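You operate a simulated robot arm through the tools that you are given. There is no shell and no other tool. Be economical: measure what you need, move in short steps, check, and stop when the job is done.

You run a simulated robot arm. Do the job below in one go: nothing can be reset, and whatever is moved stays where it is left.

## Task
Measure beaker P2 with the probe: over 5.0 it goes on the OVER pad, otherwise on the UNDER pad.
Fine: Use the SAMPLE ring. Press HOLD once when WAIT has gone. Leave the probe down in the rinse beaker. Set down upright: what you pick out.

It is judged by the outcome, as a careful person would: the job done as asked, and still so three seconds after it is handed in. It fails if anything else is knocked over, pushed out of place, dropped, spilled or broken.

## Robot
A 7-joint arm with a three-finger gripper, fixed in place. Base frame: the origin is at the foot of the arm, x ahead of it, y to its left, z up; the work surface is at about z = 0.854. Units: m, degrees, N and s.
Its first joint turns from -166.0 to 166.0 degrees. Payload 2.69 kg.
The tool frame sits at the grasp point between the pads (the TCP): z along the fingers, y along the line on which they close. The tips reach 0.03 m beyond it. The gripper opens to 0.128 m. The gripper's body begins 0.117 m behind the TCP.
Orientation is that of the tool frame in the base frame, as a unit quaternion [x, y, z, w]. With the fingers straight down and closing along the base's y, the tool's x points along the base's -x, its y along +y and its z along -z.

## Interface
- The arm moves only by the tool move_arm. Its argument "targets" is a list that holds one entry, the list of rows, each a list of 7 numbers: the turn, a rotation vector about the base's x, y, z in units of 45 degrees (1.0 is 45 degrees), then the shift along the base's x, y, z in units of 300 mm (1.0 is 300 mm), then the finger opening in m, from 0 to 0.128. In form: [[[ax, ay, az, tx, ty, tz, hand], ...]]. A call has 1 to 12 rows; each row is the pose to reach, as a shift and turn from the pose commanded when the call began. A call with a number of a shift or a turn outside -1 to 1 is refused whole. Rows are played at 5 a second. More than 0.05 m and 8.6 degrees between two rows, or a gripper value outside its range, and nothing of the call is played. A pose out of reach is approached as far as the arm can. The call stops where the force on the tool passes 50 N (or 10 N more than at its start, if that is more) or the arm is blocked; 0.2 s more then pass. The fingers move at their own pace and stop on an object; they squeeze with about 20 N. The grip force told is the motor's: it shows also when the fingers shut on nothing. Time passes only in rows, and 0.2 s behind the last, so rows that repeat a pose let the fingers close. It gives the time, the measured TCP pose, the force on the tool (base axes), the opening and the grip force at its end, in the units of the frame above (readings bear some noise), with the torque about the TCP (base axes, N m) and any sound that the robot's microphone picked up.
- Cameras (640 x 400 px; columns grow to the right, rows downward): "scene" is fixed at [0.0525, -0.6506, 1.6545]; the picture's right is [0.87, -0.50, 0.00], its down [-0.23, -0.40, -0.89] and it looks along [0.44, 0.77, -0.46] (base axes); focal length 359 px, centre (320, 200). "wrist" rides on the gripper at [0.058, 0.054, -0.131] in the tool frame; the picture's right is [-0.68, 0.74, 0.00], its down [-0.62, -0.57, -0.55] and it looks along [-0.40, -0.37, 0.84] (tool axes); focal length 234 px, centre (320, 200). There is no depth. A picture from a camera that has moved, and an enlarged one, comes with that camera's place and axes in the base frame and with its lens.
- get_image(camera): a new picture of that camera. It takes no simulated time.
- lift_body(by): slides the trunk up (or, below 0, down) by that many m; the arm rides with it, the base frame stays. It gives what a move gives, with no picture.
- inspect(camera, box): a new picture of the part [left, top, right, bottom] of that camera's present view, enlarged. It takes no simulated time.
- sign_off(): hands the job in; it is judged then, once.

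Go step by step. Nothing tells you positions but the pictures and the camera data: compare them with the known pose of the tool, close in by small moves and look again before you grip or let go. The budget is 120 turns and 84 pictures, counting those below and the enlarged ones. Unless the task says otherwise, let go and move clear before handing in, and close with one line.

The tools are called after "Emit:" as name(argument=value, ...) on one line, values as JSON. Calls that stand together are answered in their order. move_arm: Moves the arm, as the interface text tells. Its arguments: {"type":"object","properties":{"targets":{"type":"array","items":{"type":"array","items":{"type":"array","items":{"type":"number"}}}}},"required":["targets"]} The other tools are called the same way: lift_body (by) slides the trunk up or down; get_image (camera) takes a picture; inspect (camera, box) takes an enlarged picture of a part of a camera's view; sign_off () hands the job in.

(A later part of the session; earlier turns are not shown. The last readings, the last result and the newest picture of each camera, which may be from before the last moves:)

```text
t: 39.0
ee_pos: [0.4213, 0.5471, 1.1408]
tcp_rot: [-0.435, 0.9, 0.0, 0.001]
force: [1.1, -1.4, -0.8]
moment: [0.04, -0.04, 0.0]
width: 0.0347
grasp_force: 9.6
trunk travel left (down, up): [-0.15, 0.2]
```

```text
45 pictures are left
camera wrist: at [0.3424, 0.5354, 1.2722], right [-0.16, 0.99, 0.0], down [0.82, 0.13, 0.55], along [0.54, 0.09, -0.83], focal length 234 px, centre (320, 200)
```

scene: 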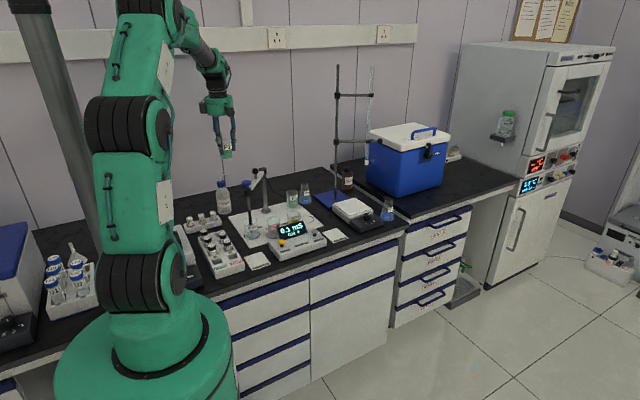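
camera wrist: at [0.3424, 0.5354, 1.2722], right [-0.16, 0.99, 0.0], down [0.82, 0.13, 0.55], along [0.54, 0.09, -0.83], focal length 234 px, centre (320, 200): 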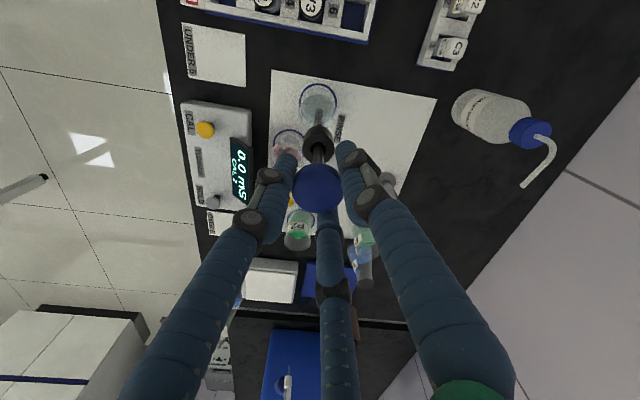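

The side load is gone and the probe is up 46 mm. I'll lift about 40 mm more so the tip clears the rims.

Emit:
move_arm(targets=[[[0, 0, 0, 0, 0, 0.04, 0.022], [0, 0, 0, 0, 0, 0.08, 0.022], [0, 0, 0, 0, 0, 0.12, 0.022], [0, 0, 0, 0, 0, 0.14, 0.022]]])

Emit:
inspect(camera="scene", box=[215, 140, 335, 250])

```text
t: 40.0
ee_pos: [0.421, 0.5467, 1.1755]
tcp_rot: [-0.435, 0.9, -0.003, -0.003]
force: [16.3, 17.9, -41.8]
moment: [-0.05, 0.06, 0.05]
width: 0.0341
grasp_force: 44.7
trunk travel left (down, up): [-0.15, 0.2]
```

```text
3.64 times, centred on (275, 195) of scene
camera zoom: at [0.0525, -0.6506, 1.6545], right [0.87, -0.5, 0.0], down [-0.23, -0.4, -0.89], along [0.44, 0.77, -0.46], focal length 1305 px, centre (484, 218)
```

zoom: 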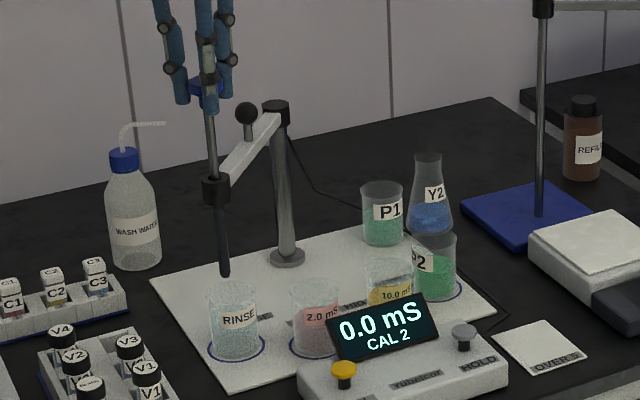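

That's the top stop, and the tip clears the rims. I'll back off a little and start the swing about the post toward LOW, checking side forces.

Emit:
move_arm(targets=[[[0, 0, 0, 0, 0, -0.037, 0.022], [0, 0, 0.111, 0.046, -0.0347, -0.037, 0.022], [0, 0, 0.222, 0.095, -0.0653, -0.037, 0.022], [0, 0, 0.222, 0.095, -0.0653, -0.037, 0.022]]])

```text
t: 41.0
ee_pos: [0.4493, 0.5276, 1.1688]
tcp_rot: [-0.513, 0.858, -0.001, 0.0]
force: [7.9, 11.9, 1.1]
moment: [0.51, -0.21, -0.17]
width: 0.0331
grasp_force: 45.3
trunk travel left (down, up): [-0.15, 0.2]
```

There's a modest pull toward the post. I'll correct the arc and go on to about the LOW ring.

Emit:
move_arm(targets=[[[0, 0, 0, 0.004, 0.007, 0, 0.022], [0, 0, 0.111, 0.055, -0.0217, 0, 0.022], [0, 0, 0.222, 0.11, -0.043, 0, 0.022], [0, 0, 0.344, 0.172, -0.061, 0, 0.022], [0, 0, 0.344, 0.172, -0.061, 0, 0.022]]])

Emit:
inspect(camera="scene", box=[225, 140, 345, 260])

Emit:
get_image(camera="wrist")

```text
t: 42.2
ee_pos: [0.4999, 0.5058, 1.1709]
tcp_rot: [-0.624, 0.782, 0.0, 0.0]
force: [1.0, -9.8, -1.6]
moment: [-0.41, 0.33, -0.22]
width: 0.0326
grasp_force: 45.2
trunk travel left (down, up): [-0.15, 0.2]
```

```text
3.33 times, centred on (285, 200) of scene
camera zoom: at [0.0525, -0.6506, 1.6545], right [0.87, -0.5, 0.0], down [-0.23, -0.4, -0.89], along [0.44, 0.77, -0.46], focal length 1196 px, centre (437, 200)
```

zoom: 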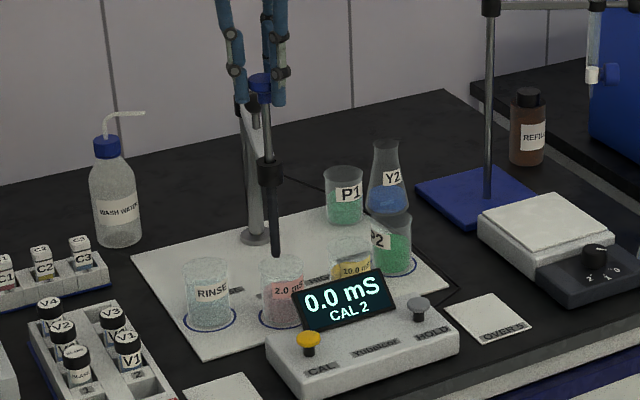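

```text
42 pictures are left
camera wrist: at [0.4345, 0.4627, 1.3017], right [-0.57, 0.82, 0.0], down [0.69, 0.48, 0.55], along [0.45, 0.31, -0.84], focal length 234 px, centre (320, 200)
```

wrist: 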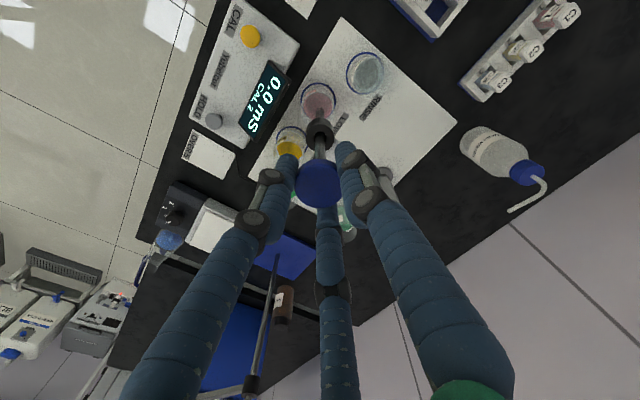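

The probe is lined up over the 2.0 mS standard, next to RINSE. Since the meter asks for "CAL 2", I'll check its reading in this standard and lower the probe into it.

Emit:
move_arm(targets=[[[0, 0, 0, 0, -0.006, -0.05, 0.022], [0, 0, 0, 0, -0.006, -0.1, 0.022], [0, 0, 0, 0, -0.006, -0.15, 0.022], [0, 0, 0, 0, -0.006, -0.2, 0.022], [0, 0, 0, 0, -0.006, -0.24, 0.022], [0, 0, 0, 0, -0.006, -0.24, 0.022]]])

Emit:
inspect(camera="scene", box=[225, 160, 345, 260])

```text
t: 43.6
ee_pos: [0.5005, 0.5062, 1.0988]
tcp_rot: [-0.624, 0.782, 0.0, 0.001]
force: [1.2, 2.8, 6.3]
moment: [0.04, 0.02, -0.06]
width: 0.0327
grasp_force: 45.3
trunk travel left (down, up): [-0.15, 0.2]
```

```text
4.00 times, centred on (285, 210) of scene
camera zoom: at [0.0525, -0.6506, 1.6545], right [0.87, -0.5, 0.0], down [-0.23, -0.4, -0.89], along [0.44, 0.77, -0.46], focal length 1435 px, centre (460, 160)
```

zoom: 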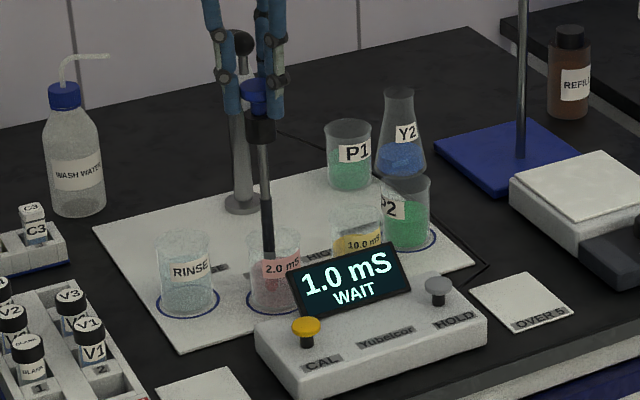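

It's in, and the reading is settling with WAIT shown. I'll wait a few seconds.

Emit:
move_arm(targets=[[[0, 0, 0, 0, 0, 0, 0.022], [0, 0, 0, 0, 0, 0, 0.022], [0, 0, 0, 0, 0, 0, 0.022], [0, 0, 0, 0, 0, 0, 0.022], [0, 0, 0, 0, 0, 0, 0.022], [0, 0, 0, 0, 0, 0, 0.022], [0, 0, 0, 0, 0, 0, 0.022], [0, 0, 0, 0, 0, 0, 0.022], [0, 0, 0, 0, 0, 0, 0.022], [0, 0, 0, 0, 0, 0, 0.022], [0, 0, 0, 0, 0, 0, 0.022], [0, 0, 0, 0, 0, 0, 0.022]]])

Emit:
inspect(camera="scene", box=[265, 200, 345, 260])

```text
t: 46.2
ee_pos: [0.4997, 0.5057, 1.0976]
tcp_rot: [-0.624, 0.782, -0.001, 0.0]
force: [4.1, 8.1, 13.5]
moment: [0.15, -0.04, -0.16]
width: 0.0328
grasp_force: 44.6
trunk travel left (down, up): [-0.15, 0.2]
```

```text
6.67 times, centred on (305, 230) of scene
camera zoom: at [0.0525, -0.6506, 1.6545], right [0.87, -0.5, 0.0], down [-0.23, -0.4, -0.89], along [0.44, 0.77, -0.46], focal length 2392 px, centre (420, 0)
```

zoom: 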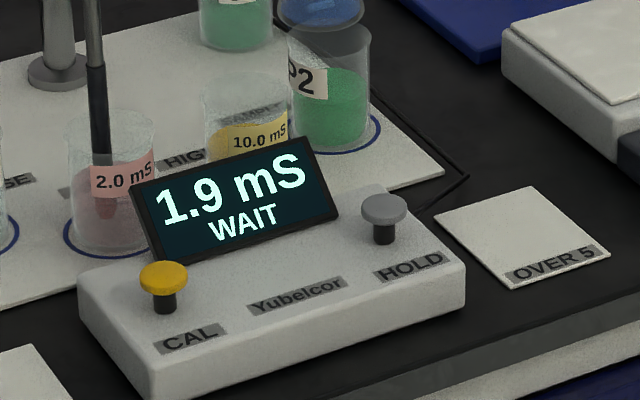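

Emit:
move_arm(targets=[[[0, 0, 0, 0, 0, 0.003, 0.022], [0, 0, 0, 0, 0, 0.003, 0.022], [0, 0, 0, 0, 0, 0.003, 0.022], [0, 0, 0, 0, 0, 0.003, 0.022], [0, 0, 0, 0, 0, 0.003, 0.022], [0, 0, 0, 0, 0, 0.003, 0.022], [0, 0, 0, 0, 0, 0.003, 0.022], [0, 0, 0, 0, 0, 0.003, 0.022], [0, 0, 0, 0, 0, 0.003, 0.022], [0, 0, 0, 0, 0, 0.003, 0.022], [0, 0, 0, 0, 0, 0.003, 0.022], [0, 0, 0, 0, 0, 0.003, 0.022]]])

Emit:
inspect(camera="scene", box=[265, 200, 345, 260])

```text
t: 48.8
ee_pos: [0.5007, 0.506, 1.0985]
tcp_rot: [-0.624, 0.782, -0.001, 0.0]
force: [3.4, 9.5, -0.4]
moment: [0.13, -0.09, -0.11]
width: 0.033
grasp_force: 45.1
trunk travel left (down, up): [-0.15, 0.2]
```

```text
6.67 times, centred on (305, 230) of scene
camera zoom: at [0.0525, -0.6506, 1.6545], right [0.87, -0.5, 0.0], down [-0.23, -0.4, -0.89], along [0.44, 0.77, -0.46], focal length 2392 px, centre (420, 0)
```

zoom: 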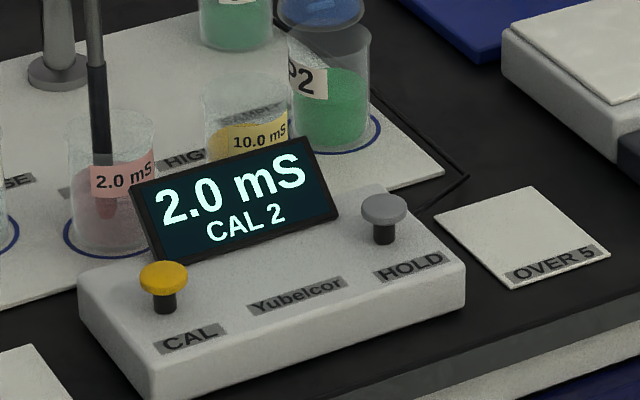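

It reads 2.0 in the 2.0 standard, so the meter is already calibrated ("CAL 2" is its two-point status) and CAL isn't needed. Next I'll rinse the probe so no standard carries over: raise, swing back to RINSE and dip.

Emit:
move_arm(targets=[[[0, 0, 0, 0, 0.002, 0.05, 0.022], [0, 0, 0, 0.002, 0.005, 0.1, 0.022], [0, 0, 0, 0.002, 0.005, 0.15, 0.022], [0, 0, 0, 0.002, 0.005, 0.2, 0.022], [0, 0, 0, 0.002, 0.005, 0.238, 0.022], [0, 0, 0, 0.002, 0.005, 0.238, 0.022], [0, 0, -0.111, -0.054, 0.021, 0.238, 0.022], [0, 0, -0.222, -0.109, 0.042, 0.238, 0.022], [0, 0, -0.333, -0.162, 0.068, 0.238, 0.022], [0, 0, -0.444, -0.212, 0.098, 0.238, 0.022], [0, 0, -0.567, -0.264, 0.136, 0.238, 0.022], [0, 0, -0.567, -0.264, 0.136, 0.238, 0.022]]])

Emit:
inspect(camera="scene", box=[225, 140, 345, 260])

```text
t: 51.4
ee_pos: [0.4204, 0.547, 1.1711]
tcp_rot: [-0.435, 0.901, 0.0, 0.0]
force: [0.9, 1.1, -0.8]
moment: [0.13, -0.27, 0.1]
width: 0.033
grasp_force: 45.1
trunk travel left (down, up): [-0.15, 0.2]
```

```text
3.33 times, centred on (285, 200) of scene
camera zoom: at [0.0525, -0.6506, 1.6545], right [0.87, -0.5, 0.0], down [-0.23, -0.4, -0.89], along [0.44, 0.77, -0.46], focal length 1196 px, centre (437, 200)
```

zoom: 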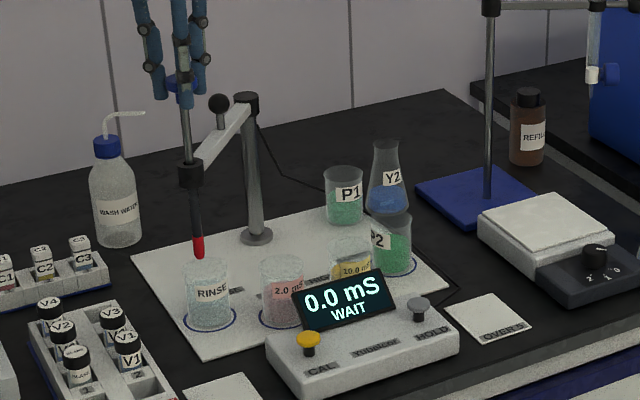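

The probe tip is tinted by the standard, so the rinse is needed. I'll dip into RINSE, hold a few seconds and raise.

Emit:
move_arm(targets=[[[0, 0, 0, 0, 0, -0.05, 0.022], [0, 0, 0, 0, 0, -0.1, 0.022], [0, 0, 0, 0, 0, -0.15, 0.022], [0, 0, 0, 0, 0, -0.2, 0.022], [0, 0, 0, 0, 0, -0.236, 0.022], [0, 0, 0, 0, 0, -0.236, 0.022], [0, 0, 0, 0, 0, -0.236, 0.022], [0, 0, 0, 0, 0, -0.236, 0.022], [0, 0, 0, 0, 0, -0.236, 0.022], [0, 0, 0, 0, 0, -0.236, 0.022], [0, 0, 0, 0, 0, -0.236, 0.022], [0, 0, 0, 0, 0, -0.236, 0.022]]])

Emit:
move_arm(targets=[[[0, 0, 0, 0, 0, 0, 0.022], [0, 0, 0, 0, 0, 0, 0.022], [0, 0, 0, 0, 0, 0, 0.022], [0, 0, 0, 0, 0, 0, 0.022], [0, 0, 0, 0, 0, 0, 0.022], [0, 0, 0, 0, 0, 0, 0.022], [0, 0, 0, 0, 0, 0, 0.022], [0, 0, 0, 0, 0, 0, 0.022], [0, 0, 0, 0, 0, 0, 0.022], [0, 0, 0, 0, 0, 0, 0.022], [0, 0, 0, 0, 0, 0, 0.022], [0, 0, 0, 0, 0, 0, 0.022]]])

Emit:
move_arm(targets=[[[0, 0, 0, 0, 0, 0.05, 0.022], [0, 0, 0, 0, 0, 0.1, 0.022], [0, 0, 0, 0, 0, 0.15, 0.022], [0, 0, 0, 0, 0, 0.2, 0.022], [0, 0, 0, 0, 0, 0.236, 0.022], [0, 0, 0, 0, 0, 0.236, 0.022]]])

Emit:
inspect(camera="scene", box=[225, 140, 345, 260])

```text
t: 54.0
ee_pos: [0.4211, 0.5472, 1.1002]
tcp_rot: [-0.436, 0.9, -0.002, 0.0]
force: [3.3, 0.7, -3.3]
moment: [-0.01, -0.06, -0.21]
width: 0.033
grasp_force: 44.9
trunk travel left (down, up): [-0.15, 0.2]
```

```text
t: 56.6
ee_pos: [0.42, 0.5469, 1.1009]
tcp_rot: [-0.435, 0.9, -0.001, -0.001]
force: [3.8, 1.0, -2.4]
moment: [-0.01, -0.03, -0.18]
width: 0.033
grasp_force: 45.4
trunk travel left (down, up): [-0.15, 0.2]
```

```text
t: 58.0
ee_pos: [0.4216, 0.5464, 1.1705]
tcp_rot: [-0.435, 0.901, -0.001, 0.0]
force: [6.0, 4.7, 0.4]
moment: [0.16, -0.17, -0.17]
width: 0.0328
grasp_force: 45.1
trunk travel left (down, up): [-0.15, 0.2]
```

```text
3.33 times, centred on (285, 200) of scene
camera zoom: at [0.0525, -0.6506, 1.6545], right [0.87, -0.5, 0.0], down [-0.23, -0.4, -0.89], along [0.44, 0.77, -0.46], focal length 1196 px, centre (437, 200)
```

zoom: 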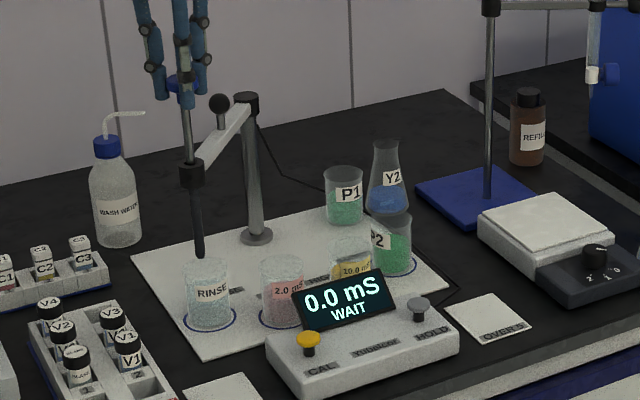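

The tip is clean. I'll swing to SAMPLE along the fitted arc, 77° in two calls.

Emit:
move_arm(targets=[[[0, 0, 0.111, 0.047, -0.035, 0, 0.022], [0, 0, 0.222, 0.097, -0.065, 0, 0.022], [0, 0, 0.333, 0.15, -0.091, 0, 0.022], [0, 0, 0.444, 0.204, -0.113, 0, 0.022], [0, 0, 0.556, 0.26, -0.129, 0, 0.022], [0, 0, 0.667, 0.318, -0.141, 0, 0.022], [0, 0, 0.778, 0.376, -0.147, 0, 0.022], [0, 0, 0.889, 0.435, -0.149, 0, 0.022]]])

Emit:
move_arm(targets=[[[0, 0, 0.111, 0.058, 0.004, 0, 0.022], [0, 0, 0.222, 0.116, 0.013, 0, 0.022], [0, 0, 0.333, 0.173, 0.026, 0, 0.022], [0, 0, 0.444, 0.229, 0.045, 0, 0.022], [0, 0, 0.556, 0.282, 0.069, 0, 0.022], [0, 0, 0.667, 0.334, 0.097, 0, 0.022], [0, 0, 0.778, 0.383, 0.129, 0, 0.022], [0, 0, 0.82, 0.401, 0.142, 0, 0.022], [0, 0, 0.82, 0.401, 0.142, 0, 0.022]]])

Emit:
inspect(camera="scene", box=[245, 130, 365, 250])

Emit:
get_image(camera="wrist")

```text
t: 59.8
ee_pos: [0.5522, 0.5008, 1.1708]
tcp_rot: [0.716, -0.698, 0.001, 0.001]
force: [2.1, -27.1, -1.0]
moment: [-0.67, 0.5, -0.42]
width: 0.0331
grasp_force: 44.8
trunk travel left (down, up): [-0.15, 0.2]
```

```text
t: 61.8
ee_pos: [0.6742, 0.5441, 1.1712]
tcp_rot: [0.9, -0.435, 0.0, 0.0]
force: [22.6, -25.1, 0.3]
moment: [-0.15, -0.42, -0.2]
width: 0.0331
grasp_force: 44.9
trunk travel left (down, up): [-0.15, 0.2]
```

```text
3.33 times, centred on (305, 190) of scene
camera zoom: at [0.0525, -0.6506, 1.6545], right [0.87, -0.5, 0.0], down [-0.23, -0.4, -0.89], along [0.44, 0.77, -0.46], focal length 1196 px, centre (370, 233)
```

zoom: 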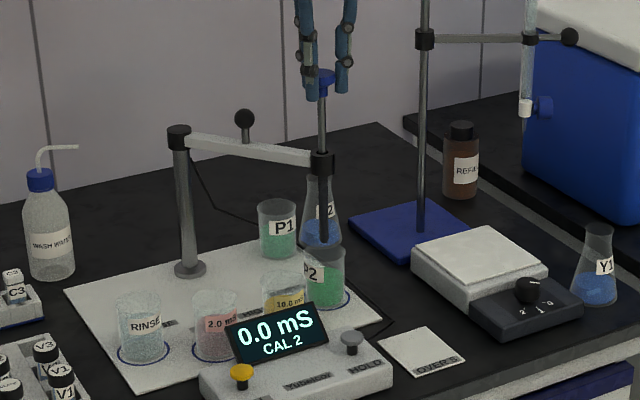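

```text
35 pictures are left
camera wrist: at [0.6678, 0.4648, 1.3025], right [-1.0, 0.07, 0.0], down [0.06, 0.83, 0.55], along [0.04, 0.55, -0.84], focal length 234 px, centre (320, 200)
```

wrist: 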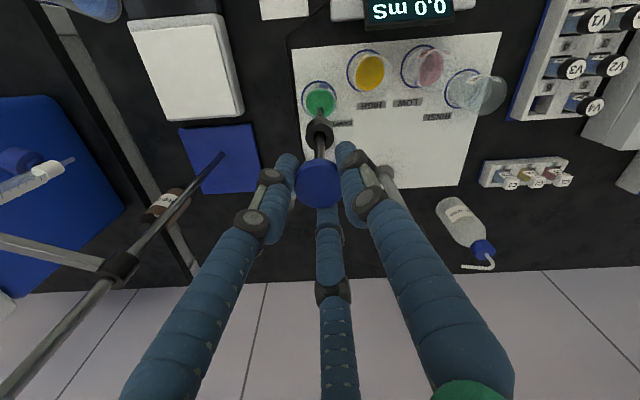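

The probe is over P2. I'll relieve the outward load by 4 mm and lower it into P2.

Emit:
move_arm(targets=[[[0, 0, 0, 0.008, -0.01, 0, 0.022], [0, 0, 0, 0.008, -0.01, 0, 0.022]]])

Emit:
move_arm(targets=[[[0, 0, 0, 0, 0, -0.05, 0.022], [0, 0, 0, 0, 0, -0.1, 0.022], [0, 0, 0, 0, 0, -0.15, 0.022], [0, 0, 0, 0, 0, -0.2, 0.022], [0, 0, 0, 0, 0, -0.238, 0.022], [0, 0, 0, 0, 0, -0.238, 0.022], [0, 0, 0, 0, 0, -0.238, 0.022]]])

Emit:
inspect(camera="scene", box=[265, 150, 345, 250])

```text
t: 62.4
ee_pos: [0.6738, 0.5436, 1.17]
tcp_rot: [0.901, -0.434, 0.0, 0.0]
force: [3.0, 0.1, 0.7]
moment: [0.56, 0.14, -0.18]
width: 0.033
grasp_force: 45.2
trunk travel left (down, up): [-0.15, 0.2]
```

```text
t: 64.0
ee_pos: [0.6735, 0.5428, 1.0985]
tcp_rot: [0.901, -0.435, 0.0, 0.0]
force: [-11.8, 16.2, 0.1]
moment: [0.39, 0.18, -0.01]
width: 0.0331
grasp_force: 45.7
trunk travel left (down, up): [-0.15, 0.2]
```

```text
4.00 times, centred on (305, 200) of scene
camera zoom: at [0.0525, -0.6506, 1.6545], right [0.87, -0.5, 0.0], down [-0.23, -0.4, -0.89], along [0.44, 0.77, -0.46], focal length 1435 px, centre (380, 200)
```

zoom: 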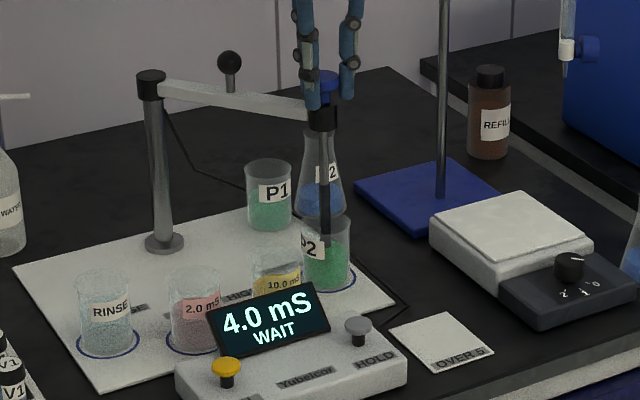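

The probe is in P2, reading rising with WAIT shown. I'll relieve the side load, release the knob and rise clear.

Emit:
move_arm(targets=[[[0, 0, 0, -0.005, 0.006, 0, 0.022], [0, 0, 0, -0.005, 0.006, 0, 0.04], [0, 0, 0, -0.005, 0.006, 0, 0.06], [0, 0, 0, -0.005, 0.006, 0, 0.08], [0, 0, 0, -0.005, 0.006, 0, 0.08], [0, 0, 0, -0.005, 0.006, 0.1, 0.08], [0, 0, 0, -0.005, 0.006, 0.2, 0.08], [0, 0, 0, -0.005, 0.006, 0.34, 0.08], [0, 0, 0, -0.005, 0.006, 0.34, 0.08]]])

Emit:
inspect(camera="scene", box=[245, 150, 365, 250])

Emit:
get_image(camera="wrist")

```text
t: 66.0
ee_pos: [0.672, 0.5419, 1.2031]
tcp_rot: [0.901, -0.434, 0.001, -0.001]
force: [0.3, -1.0, 0.7]
moment: [0.03, -0.05, 0.02]
width: 0.08
grasp_force: 0.0
trunk travel left (down, up): [-0.15, 0.2]
```

```text
4.00 times, centred on (305, 200) of scene
camera zoom: at [0.0525, -0.6506, 1.6545], right [0.87, -0.5, 0.0], down [-0.23, -0.4, -0.89], along [0.44, 0.77, -0.46], focal length 1435 px, centre (380, 200)
```

zoom: 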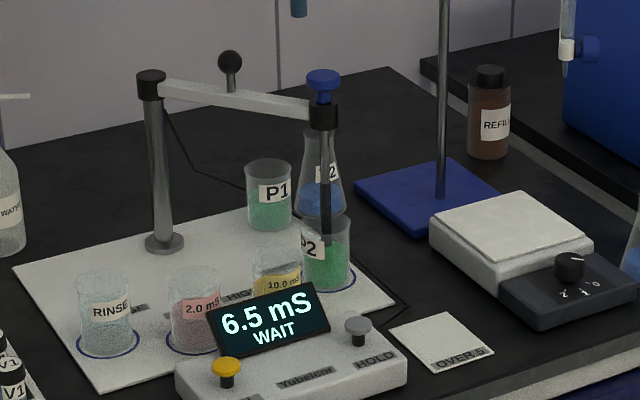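

```text
32 pictures are left
camera wrist: at [0.666, 0.4648, 1.3341], right [-1.0, 0.07, 0.0], down [0.06, 0.83, 0.55], along [0.04, 0.55, -0.84], focal length 234 px, centre (320, 200)
```

wrist: 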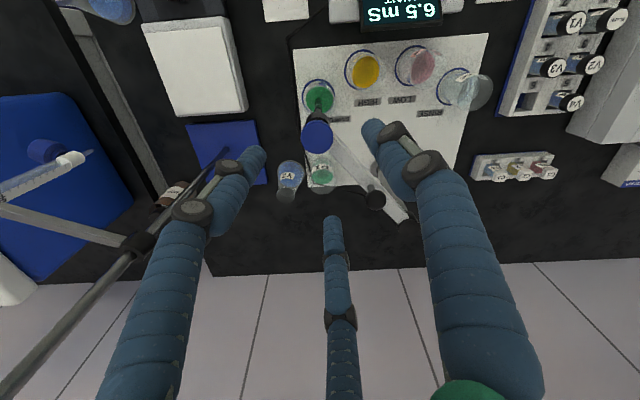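

Probe released, and it stays down in P2 with the reading still rising. I'll carry closed fingers to above the HOLD button at about (0.618, 0.378), turning on the way.

Emit:
move_arm(targets=[[[0, 0, -0.125, -0.02, -0.07, 0, 0.08], [0, 0, -0.25, -0.05, -0.15, 0, 0.06], [0, 0, -0.375, -0.07, -0.22, 0, 0.04], [0, 0, -0.5, -0.1, -0.3, 0, 0.02], [0, 0, -0.625, -0.12, -0.38, 0, 0.0], [0, 0, -0.75, -0.15, -0.45, 0, 0.0], [0, 0, -0.875, -0.17, -0.52, 0, 0.0], [0, 0, -1.0, -0.18, -0.547, 0, 0.0]]])

Emit:
move_arm(targets=[[[0, 0, -0.125, 0, 0, -0.06, 0.0], [0, 0, -0.25, 0, 0, -0.12, 0.0], [0, 0, -0.375, 0, 0, -0.18, 0.0], [0, 0, -0.5, 0, 0, -0.24, 0.0], [0, 0, -0.625, 0, 0, -0.3, 0.0], [0, 0, -0.75, 0, 0, -0.36, 0.0], [0, 0, -0.875, 0, 0, -0.42, 0.0], [0, 0, -1.0, 0, 0, -0.47, 0.0]]])

Emit:
get_image(camera="wrist")

Emit:
inspect(camera="scene", box=[245, 160, 365, 260])

```text
t: 67.8
ee_pos: [0.6182, 0.3782, 1.2019]
tcp_rot: [-0.666, 0.746, -0.001, 0.0]
force: [-0.5, -0.1, 1.1]
moment: [0.03, -0.05, 0.0]
width: 0.0023
grasp_force: 20.1
trunk travel left (down, up): [-0.15, 0.2]
```

```text
t: 69.6
ee_pos: [0.6187, 0.3781, 1.0593]
tcp_rot: [-0.329, 0.944, -0.001, 0.0]
force: [-0.1, -0.4, 0.4]
moment: [0.0, 0.0, 0.01]
width: 0.0026
grasp_force: 20.5
trunk travel left (down, up): [-0.15, 0.2]
```

```text
31 pictures are left
camera wrist: at [0.5393, 0.3863, 1.1914], right [0.07, 1.0, 0.0], down [0.83, -0.06, 0.55], along [0.55, -0.04, -0.84], focal length 234 px, centre (320, 200)
```

wrist: 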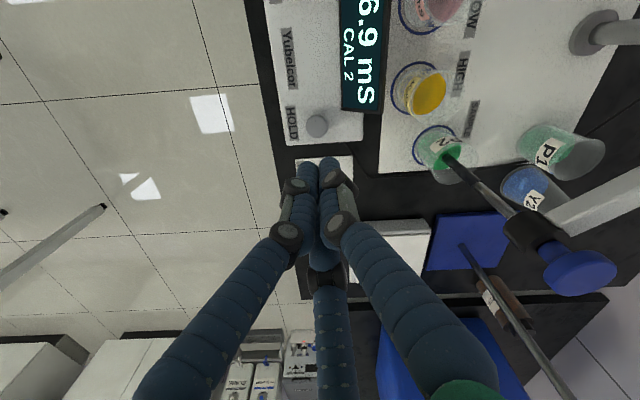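

```text
4.00 times, centred on (305, 210) of scene
camera zoom: at [0.0525, -0.6506, 1.6545], right [0.87, -0.5, 0.0], down [-0.23, -0.4, -0.89], along [0.44, 0.77, -0.46], focal length 1435 px, centre (380, 160)
```

zoom: 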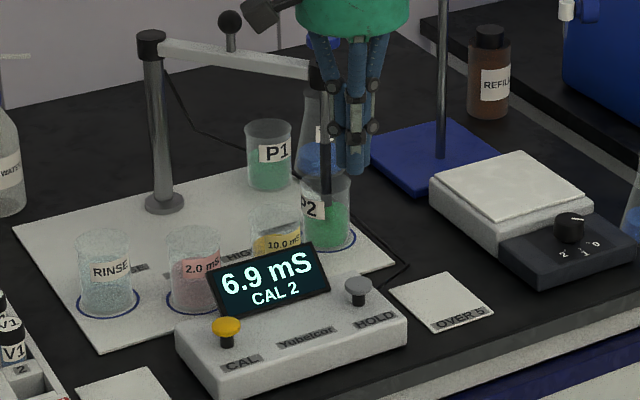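

Settled: 6.9 mS with WAIT gone, so P2 is over 5. HOLD is straight beneath the fingertips. I'll descend to near contact.

Emit:
move_arm(targets=[[[0, 0, 0, 0, -0.002, -0.12, 0.0], [0, 0, 0, 0, -0.002, -0.24, 0.0], [0, 0, 0, 0, -0.002, -0.33, 0.0], [0, 0, 0, 0, -0.002, -0.37, 0.0]]])

Emit:
inspect(camera="scene", box=[280, 190, 350, 250])

```text
t: 70.6
ee_pos: [0.6182, 0.3792, 0.9483]
tcp_rot: [-0.33, 0.944, -0.001, -0.001]
force: [0.3, -0.3, 0.0]
moment: [0.0, -0.01, -0.02]
width: 0.0022
grasp_force: 19.5
trunk travel left (down, up): [-0.15, 0.2]
```

```text
6.67 times, centred on (315, 220) of scene
camera zoom: at [0.0525, -0.6506, 1.6545], right [0.87, -0.5, 0.0], down [-0.23, -0.4, -0.89], along [0.44, 0.77, -0.46], focal length 2392 px, centre (353, 67)
```

zoom: 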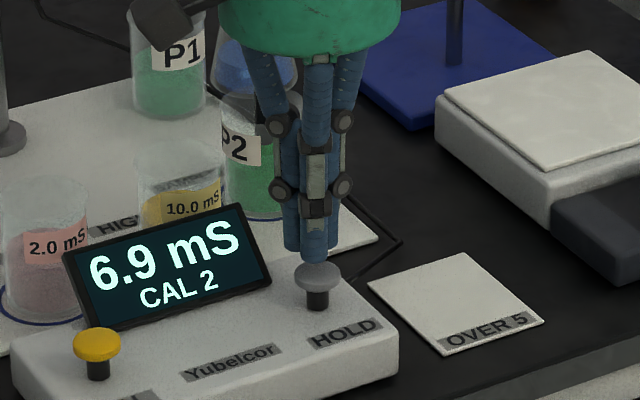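

The fingertips are right above the HOLD cap. I'll press down in small steps until it gives, then come back up.

Emit:
move_arm(targets=[[[0, 0, 0, 0, 0, -0.015, 0.0], [0, 0, 0, 0, 0, -0.03, 0.0], [0, 0, 0, 0, 0, -0.045, 0.0]]])

Emit:
inspect(camera="scene", box=[280, 190, 350, 250])

```text
t: 71.4
ee_pos: [0.6174, 0.3789, 0.9355]
tcp_rot: [-0.33, 0.944, -0.001, 0.0]
force: [0.1, -0.2, -1.1]
moment: [0.04, -0.03, 0.02]
width: 0.002
grasp_force: 31.1
trunk travel left (down, up): [-0.15, 0.2]
```

```text
6.67 times, centred on (315, 220) of scene
camera zoom: at [0.0525, -0.6506, 1.6545], right [0.87, -0.5, 0.0], down [-0.23, -0.4, -0.89], along [0.44, 0.77, -0.46], focal length 2392 px, centre (353, 67)
```

zoom: 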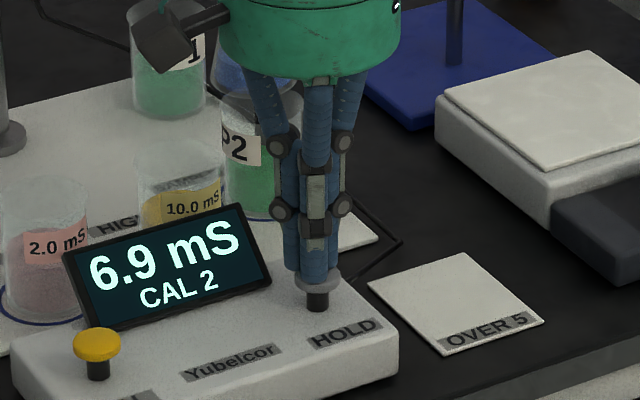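

Emit:
move_arm(targets=[[[0, 0, 0, 0, 0, -0.008, 0.0], [0, 0, 0, 0, 0, -0.016, 0.0]]])

Emit:
inspect(camera="scene", box=[280, 190, 350, 250])

```text
t: 72.0
ee_pos: [0.6184, 0.3779, 0.9304]
tcp_rot: [-0.33, 0.944, -0.001, -0.001]
force: [0.0, 0.4, 1.9]
moment: [0.0, -0.02, -0.02]
width: 0.0022
grasp_force: 30.9
trunk travel left (down, up): [-0.15, 0.2]
```

```text
6.67 times, centred on (315, 220) of scene
camera zoom: at [0.0525, -0.6506, 1.6545], right [0.87, -0.5, 0.0], down [-0.23, -0.4, -0.89], along [0.44, 0.77, -0.46], focal length 2392 px, centre (353, 67)
```

zoom: 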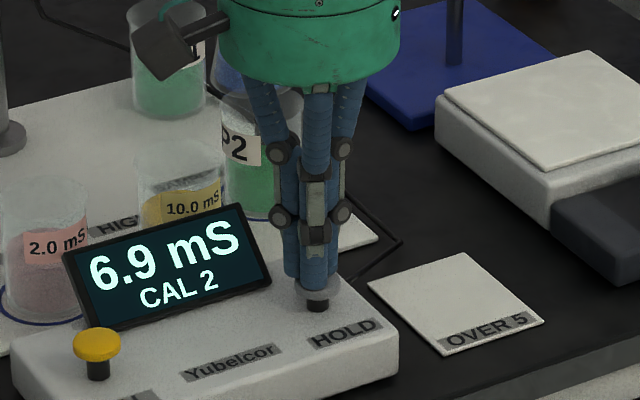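

The cap begins to move. I'll press a little further.

Emit:
move_arm(targets=[[[0, 0, 0, 0, 0, -0.007, 0.0], [0, 0, 0, 0, 0, -0.012, 0.0]]])

Emit:
inspect(camera="scene", box=[280, 190, 350, 250])

```text
t: 72.6
ee_pos: [0.6178, 0.3788, 0.9275]
tcp_rot: [-0.33, 0.944, -0.001, 0.0]
force: [-0.5, 1.1, 2.6]
moment: [0.02, -0.02, -0.02]
width: 0.0022
grasp_force: 31.9
trunk travel left (down, up): [-0.15, 0.2]
heard: click
```

```text
6.67 times, centred on (315, 220) of scene
camera zoom: at [0.0525, -0.6506, 1.6545], right [0.87, -0.5, 0.0], down [-0.23, -0.4, -0.89], along [0.44, 0.77, -0.46], focal length 2392 px, centre (353, 67)
```

zoom: 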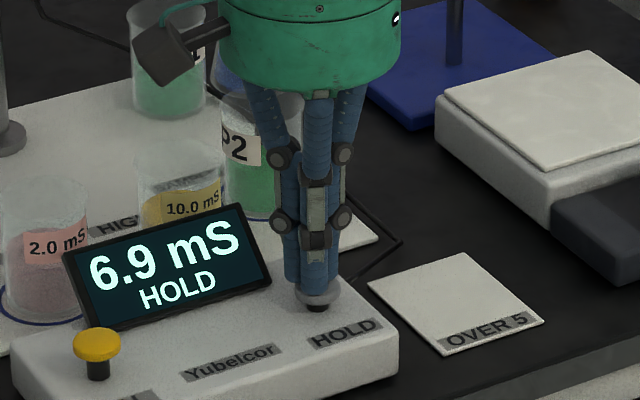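

HOLD is registered at 6.9 mS, so P2 goes on OVER. I'll rise and return above the probe knob with the earlier yaw.

Emit:
move_arm(targets=[[[0, 0, 0, 0, 0, 0.1, 0.0], [0, 0, 0, 0, 0, 0.25, 0.0], [0, 0, 0, 0, 0, 0.4, 0.0], [0, 0, 0.12, 0, 0, 0.55, 0.0], [0, 0, 0.25, 0, 0, 0.7, 0.0], [0, 0, 0.375, 0, 0, 0.8, 0.0], [0, 0, 0.5, 0, 0, 0.91, 0.0], [0, 0, 0.625, 0, 0, 0.93, 0.0], [0, 0, 0.75, 0, 0, 0.93, 0.0], [0, 0, 0.875, 0, 0, 0.93, 0.02], [0, 0, 1.0, 0, 0, 0.93, 0.04]]])

Emit:
move_arm(targets=[[[0, 0, 0.125, 0.03, 0.08, 0, 0.08], [0, 0, 0.25, 0.06, 0.16, 0, 0.08], [0, 0, 0.375, 0.08, 0.24, 0, 0.08], [0, 0, 0.5, 0.11, 0.32, 0, 0.08], [0, 0, 0.625, 0.13, 0.4, 0, 0.08], [0, 0, 0.75, 0.15, 0.48, 0, 0.08], [0, 0, 0.875, 0.17, 0.53, 0, 0.08], [0, 0, 1.0, 0.183, 0.549, 0, 0.08], [0, 0, 1.0, 0.183, 0.549, 0, 0.08]]])

Emit:
get_image(camera="wrist")

Emit:
inspect(camera="scene", box=[245, 140, 365, 260])

```text
t: 75.0
ee_pos: [0.6185, 0.3787, 1.2061]
tcp_rot: [-0.666, 0.746, -0.001, 0.0]
force: [0.4, -0.2, 0.2]
moment: [-0.01, -0.01, -0.01]
width: 0.0399
grasp_force: 0.1
trunk travel left (down, up): [-0.15, 0.2]
```

```text
t: 77.0
ee_pos: [0.674, 0.5435, 1.2058]
tcp_rot: [0.901, -0.434, 0.001, 0.001]
force: [0.3, 0.5, -0.5]
moment: [-0.01, -0.01, 0.0]
width: 0.08
grasp_force: 0.1
trunk travel left (down, up): [-0.15, 0.2]
```

```text
25 pictures are left
camera wrist: at [0.6681, 0.4654, 1.3385], right [-1.0, 0.07, 0.0], down [0.06, 0.83, 0.55], along [0.04, 0.55, -0.84], focal length 234 px, centre (320, 200)
```

wrist: 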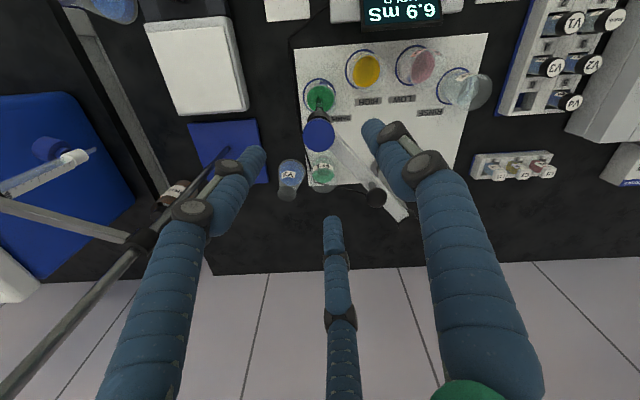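

```text
3.33 times, centred on (305, 200) of scene
camera zoom: at [0.0525, -0.6506, 1.6545], right [0.87, -0.5, 0.0], down [-0.23, -0.4, -0.89], along [0.44, 0.77, -0.46], focal length 1196 px, centre (370, 200)
```

zoom: 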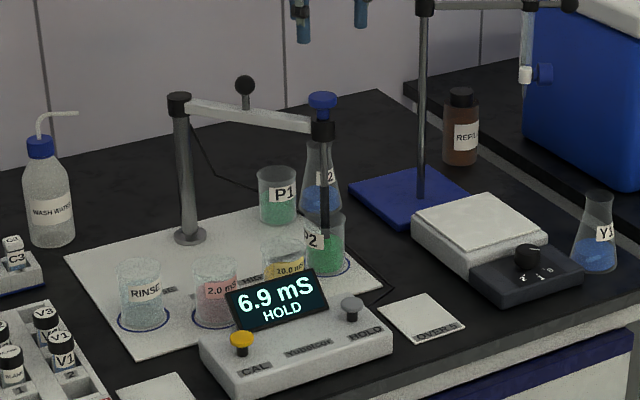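

The knob is under the hand again. I'll descend, grip it and lift the probe to just below its stop.

Emit:
move_arm(targets=[[[0, 0, 0, 0, -0.002, -0.1, 0.08], [0, 0, 0, 0, -0.002, -0.2, 0.08], [0, 0, 0, 0, -0.002, -0.29, 0.08], [0, 0, 0, 0, -0.002, -0.36, 0.08], [0, 0, 0, 0, -0.002, -0.36, 0.06], [0, 0, 0, 0, -0.002, -0.36, 0.045], [0, 0, 0, 0, -0.002, -0.36, 0.03], [0, 0, 0, 0, -0.002, -0.36, 0.022], [0, 0, 0, 0, -0.002, -0.36, 0.022]]])

Emit:
move_arm(targets=[[[0, 0, 0, 0, 0, 0.04, 0.022], [0, 0, 0, 0, 0, 0.08, 0.022], [0, 0, 0, 0, 0, 0.13, 0.022], [0, 0, 0, 0, 0, 0.18, 0.022], [0, 0, 0, 0, 0, 0.225, 0.022], [0, 0, 0, 0, 0, 0.24, 0.022]]])

Emit:
inspect(camera="scene", box=[245, 140, 365, 260])

```text
t: 79.0
ee_pos: [0.6743, 0.542, 1.0971]
tcp_rot: [0.9, -0.435, 0.001, 0.0]
force: [-1.3, 2.1, -1.6]
moment: [0.07, 0.03, 0.01]
width: 0.0349
grasp_force: 9.7
trunk travel left (down, up): [-0.15, 0.2]
```

```text
t: 80.4
ee_pos: [0.6727, 0.5431, 1.17]
tcp_rot: [0.901, -0.434, 0.001, 0.001]
force: [-0.4, 2.7, 0.0]
moment: [0.09, 0.0, -0.13]
width: 0.033
grasp_force: 45.3
trunk travel left (down, up): [-0.15, 0.2]
```

```text
3.33 times, centred on (305, 200) of scene
camera zoom: at [0.0525, -0.6506, 1.6545], right [0.87, -0.5, 0.0], down [-0.23, -0.4, -0.89], along [0.44, 0.77, -0.46], focal length 1196 px, centre (370, 200)
```

zoom: 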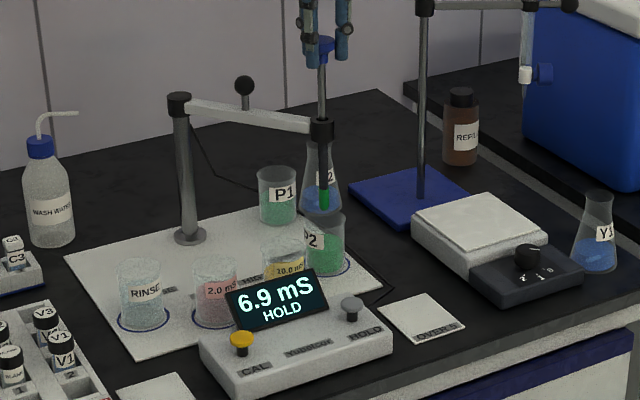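

The probe is up and its tip is green with sample. I'll swing it back to RINSE along the refined arc.

Emit:
move_arm(targets=[[[0, 0, -0.107, -0.046, -0.033, 0, 0.022], [0, 0, -0.214, -0.094, -0.063, 0, 0.022], [0, 0, -0.32, -0.146, -0.089, 0, 0.022], [0, 0, -0.427, -0.199, -0.11, 0, 0.022], [0, 0, -0.534, -0.253, -0.126, 0, 0.022], [0, 0, -0.641, -0.309, -0.138, 0, 0.022], [0, 0, -0.748, -0.366, -0.144, 0, 0.022], [0, 0, -0.854, -0.423, -0.146, 0, 0.022]]])

Emit:
move_arm(targets=[[[0, 0, -0.107, -0.057, 0.003, 0, 0.022], [0, 0, -0.214, -0.113, 0.012, 0, 0.022], [0, 0, -0.32, -0.169, 0.025, 0, 0.022], [0, 0, -0.427, -0.223, 0.043, 0, 0.022], [0, 0, -0.534, -0.276, 0.065, 0, 0.022], [0, 0, -0.641, -0.326, 0.092, 0, 0.022], [0, 0, -0.748, -0.374, 0.124, 0, 0.022], [0, 0, -0.854, -0.418, 0.16, 0, 0.022], [0, 0, -0.854, -0.418, 0.16, 0, 0.022]]])

Emit:
inspect(camera="scene", box=[225, 140, 345, 260])

```text
t: 82.2
ee_pos: [0.5467, 0.4999, 1.1698]
tcp_rot: [-0.707, 0.708, 0.0, 0.0]
force: [-1.0, 16.5, 0.5]
moment: [0.33, -0.46, 0.17]
width: 0.0331
grasp_force: 44.9
trunk travel left (down, up): [-0.15, 0.2]
```

```text
t: 84.2
ee_pos: [0.4204, 0.5479, 1.1697]
tcp_rot: [-0.435, 0.9, -0.002, -0.001]
force: [4.8, 2.5, -0.2]
moment: [-0.15, -0.17, -0.25]
width: 0.033
grasp_force: 44.8
trunk travel left (down, up): [-0.15, 0.2]
```

```text
3.33 times, centred on (285, 200) of scene
camera zoom: at [0.0525, -0.6506, 1.6545], right [0.87, -0.5, 0.0], down [-0.23, -0.4, -0.89], along [0.44, 0.77, -0.46], focal length 1196 px, centre (437, 200)
```

zoom: 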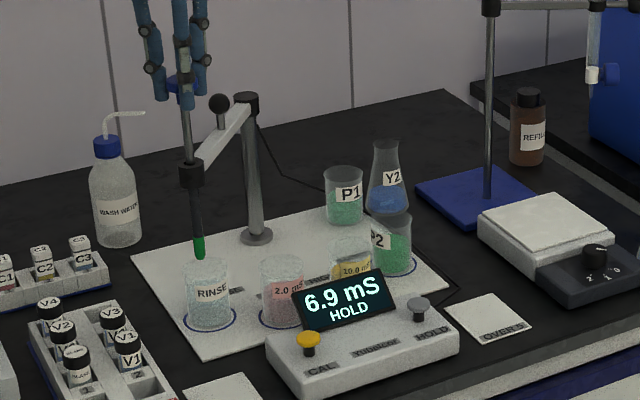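

The probe is over RINSE. I'll lower it in fully, release the knob and rise.

Emit:
move_arm(targets=[[[0, 0, 0, 0, 0, -0.05, 0.022], [0, 0, 0, 0, 0, -0.1, 0.022], [0, 0, 0, 0, 0, -0.15, 0.022], [0, 0, 0, 0, 0, -0.2, 0.022], [0, 0, 0, 0, 0, -0.236, 0.022], [0, 0, 0, 0, 0, -0.245, 0.022], [0, 0, 0, 0, 0, -0.245, 0.022]]])

Emit:
move_arm(targets=[[[0, 0, 0, 0, 0, 0, 0.04], [0, 0, 0, 0, 0, 0, 0.06], [0, 0, 0, 0, 0, 0, 0.08], [0, 0, 0, 0, 0, 0, 0.08], [0, 0, 0, 0, 0, 0.1, 0.08], [0, 0, 0, 0, 0, 0.2, 0.08], [0, 0, 0, 0, 0, 0.34, 0.08], [0, 0, 0, 0, 0, 0.34, 0.08]]])

Emit:
inspect(camera="scene", box=[225, 140, 345, 260])

```text
t: 85.8
ee_pos: [0.4213, 0.5466, 1.0969]
tcp_rot: [-0.435, 0.901, -0.001, 0.001]
force: [-0.1, -2.0, 7.5]
moment: [-0.12, 0.1, -0.12]
width: 0.0331
grasp_force: 45.2
trunk travel left (down, up): [-0.15, 0.2]
```

```text
t: 87.6
ee_pos: [0.4224, 0.5472, 1.1993]
tcp_rot: [-0.435, 0.9, -0.001, -0.001]
force: [-0.2, -0.9, -0.9]
moment: [0.05, -0.03, 0.01]
width: 0.0801
grasp_force: 0.0
trunk travel left (down, up): [-0.15, 0.2]
```

```text
3.33 times, centred on (285, 200) of scene
camera zoom: at [0.0525, -0.6506, 1.6545], right [0.87, -0.5, 0.0], down [-0.23, -0.4, -0.89], along [0.44, 0.77, -0.46], focal length 1196 px, centre (437, 200)
```

zoom: 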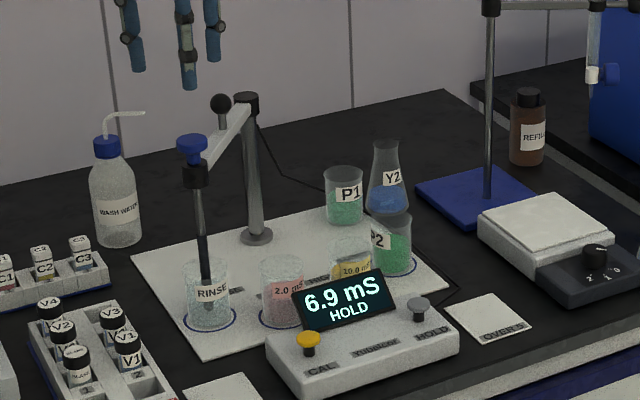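

The probe is down in RINSE and released. The hand has the same yaw I used to set P2 down, so I'll return over P2.

Emit:
move_arm(targets=[[[0, 0, 0, 0.1, 0, 0, 0.08], [0, 0, 0, 0.24, -0.004, 0, 0.08], [0, 0, 0, 0.38, -0.008, 0, 0.08], [0, 0, 0, 0.52, -0.012, 0, 0.08], [0, 0, 0, 0.66, -0.014, 0, 0.08], [0, 0, 0, 0.78, -0.015, 0, 0.08], [0, 0, 0, 0.84, -0.015, 0, 0.08], [0, 0, 0, 0.84, -0.015, -0.14, 0.08], [0, 0, 0, 0.84, -0.015, -0.28, 0.08], [0, 0, 0, 0.84, -0.015, -0.42, 0.08], [0, 0, 0, 0.84, -0.015, -0.56, 0.08], [0, 0, 0, 0.84, -0.015, -0.66, 0.08]]])

Emit:
get_image(camera="wrist")

```text
t: 90.2
ee_pos: [0.675, 0.5423, 0.9997]
tcp_rot: [-0.434, 0.901, -0.001, 0.0]
force: [0.5, 0.5, -0.1]
moment: [-0.01, 0.0, -0.04]
width: 0.0799
grasp_force: 0.0
trunk travel left (down, up): [-0.15, 0.2]
```

```text
20 pictures are left
camera wrist: at [0.596, 0.5309, 1.1323], right [-0.16, 0.99, 0.0], down [0.83, 0.13, 0.55], along [0.54, 0.09, -0.84], focal length 234 px, centre (320, 200)
```

wrist: 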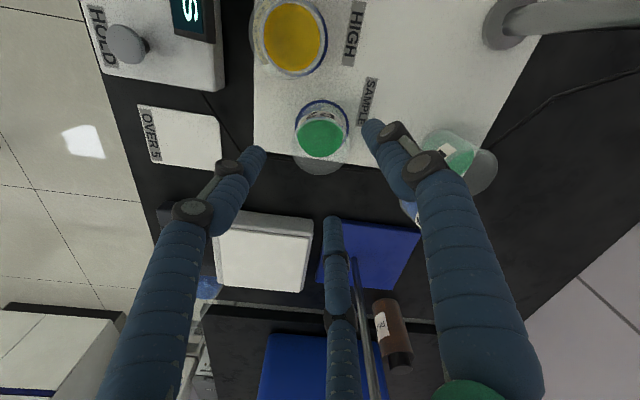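

P2 is centred. I'll descend and grip at the same height as before.

Emit:
move_arm(targets=[[[0, 0, 0, -0.005, 0, -0.08, 0.08], [0, 0, 0, -0.005, 0, -0.16, 0.08], [0, 0, 0, -0.005, 0, -0.23, 0.08], [0, 0, 0, -0.005, 0, -0.295, 0.08], [0, 0, 0, -0.005, 0, -0.295, 0.07], [0, 0, 0, -0.005, 0, -0.295, 0.06], [0, 0, 0, -0.005, 0, -0.295, 0.05], [0, 0, 0, -0.005, 0, -0.295, 0.045], [0, 0, 0, -0.005, 0, -0.295, 0.045]]])

Emit:
move_arm(targets=[[[0, 0, 0, 0, 0, 0.03, 0.045], [0, 0, 0, 0, 0, 0.1, 0.045], [0, 0, 0, 0, 0, 0.2, 0.045], [0, 0, 0, 0, 0, 0.3, 0.045], [0, 0, 0, 0, 0, 0.4, 0.045], [0, 0, 0, 0, 0, 0.47, 0.045], [0, 0, 0, 0, 0, 0.5, 0.045]]])

Emit:
get_image(camera="wrist")

```text
t: 92.2
ee_pos: [0.6726, 0.5425, 0.9115]
tcp_rot: [-0.435, 0.9, -0.002, -0.001]
force: [-0.4, 0.4, 0.5]
moment: [0.06, 0.0, 0.01]
width: 0.0496
grasp_force: 20.4
trunk travel left (down, up): [-0.15, 0.2]
```

```text
t: 93.8
ee_pos: [0.6721, 0.5426, 1.0622]
tcp_rot: [-0.435, 0.9, -0.001, -0.001]
force: [0.4, 0.2, -0.6]
moment: [0.04, 0.0, 0.0]
width: 0.0495
grasp_force: 20.2
trunk travel left (down, up): [-0.15, 0.2]
```

```text
19 pictures are left
camera wrist: at [0.5933, 0.531, 1.1944], right [-0.16, 0.99, 0.0], down [0.83, 0.13, 0.55], along [0.54, 0.08, -0.84], focal length 234 px, centre (320, 200)
```

wrist: 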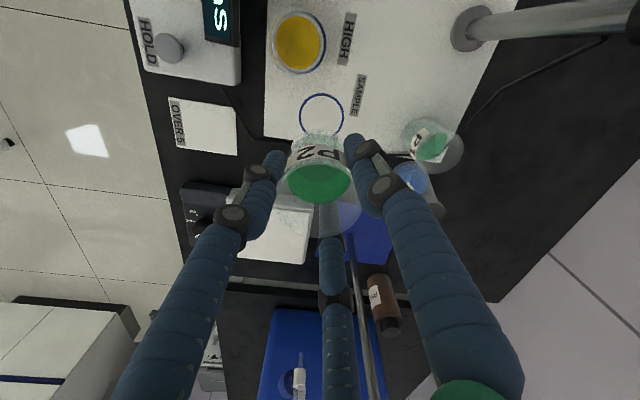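

P2 is held, and the OVER pad centre is at about (0.714, 0.381). I'll carry it there with a small yaw and lower partway.

Emit:
move_arm(targets=[[[0, 0, -0.1, 0.02, -0.07, 0, 0.045], [0, 0, -0.2, 0.045, -0.17, 0, 0.045], [0, 0, -0.3, 0.07, -0.27, 0, 0.045], [0, 0, -0.4, 0.095, -0.37, 0, 0.045], [0, 0, -0.5, 0.12, -0.46, 0, 0.045], [0, 0, -0.555, 0.138, -0.53, 0, 0.045], [0, 0, -0.555, 0.138, -0.538, -0.1, 0.045], [0, 0, -0.555, 0.138, -0.538, -0.2, 0.045], [0, 0, -0.555, 0.138, -0.538, -0.3, 0.045], [0, 0, -0.555, 0.138, -0.538, -0.4, 0.045], [0, 0, -0.555, 0.138, -0.538, -0.44, 0.045]]])

Emit:
get_image(camera="wrist")

Emit:
inspect(camera="scene", box=[300, 190, 370, 250])

```text
t: 96.2
ee_pos: [0.7133, 0.3805, 0.9305]
tcp_rot: [-0.231, 0.973, -0.001, -0.001]
force: [-0.1, 0.4, -1.2]
moment: [0.0, -0.01, -0.02]
width: 0.0496
grasp_force: 19.9
trunk travel left (down, up): [-0.15, 0.2]
```

```text
18 pictures are left
camera wrist: at [0.637, 0.4041, 1.0621], right [0.27, 0.96, 0.0], down [0.8, -0.23, 0.55], along [0.53, -0.15, -0.84], focal length 234 px, centre (320, 200)
```

wrist: 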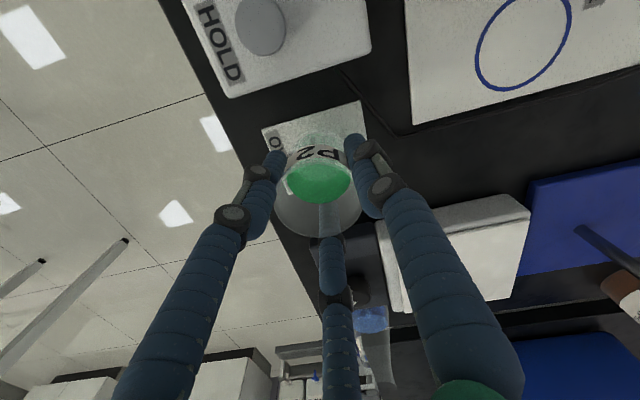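

```text
6.67 times, centred on (335, 220) of scene
camera zoom: at [0.0525, -0.6506, 1.6545], right [0.87, -0.5, 0.0], down [-0.23, -0.4, -0.89], along [0.44, 0.77, -0.46], focal length 2392 px, centre (220, 67)
```

zoom: 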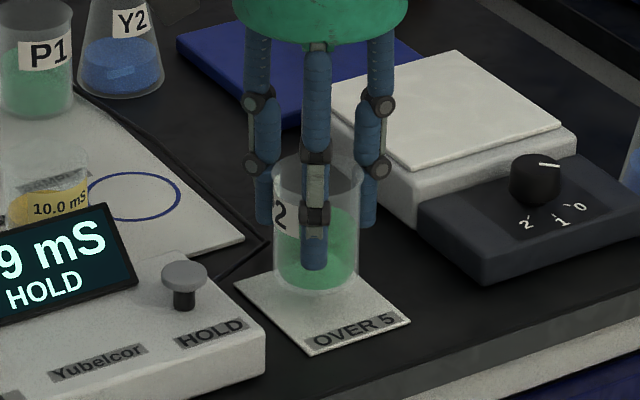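

P2 is right over the pad. I'll lower to contact.

Emit:
move_arm(targets=[[[0, 0, 0, 0.003, 0, -0.03, 0.045], [0, 0, 0, 0.003, 0, -0.055, 0.045], [0, 0, 0, 0.003, 0, -0.065, 0.045], [0, 0, 0, 0.003, 0, -0.065, 0.045]]])

Emit:
move_arm(targets=[[[0, 0, 0, 0, 0, -0.005, 0.045], [0, 0, 0, 0, 0, -0.008, 0.045]]])

```text
t: 97.2
ee_pos: [0.7131, 0.3806, 0.9106]
tcp_rot: [-0.231, 0.973, -0.001, -0.001]
force: [0.4, 0.7, -0.2]
moment: [-0.02, 0.01, 0.01]
width: 0.0497
grasp_force: 19.9
trunk travel left (down, up): [-0.15, 0.2]
```

```text
t: 97.8
ee_pos: [0.7145, 0.381, 0.9091]
tcp_rot: [-0.231, 0.973, -0.001, 0.0]
force: [-3.1, -1.2, 12.3]
moment: [-0.12, 0.18, -0.07]
width: 0.0497
grasp_force: 20.3
trunk travel left (down, up): [-0.15, 0.2]
```

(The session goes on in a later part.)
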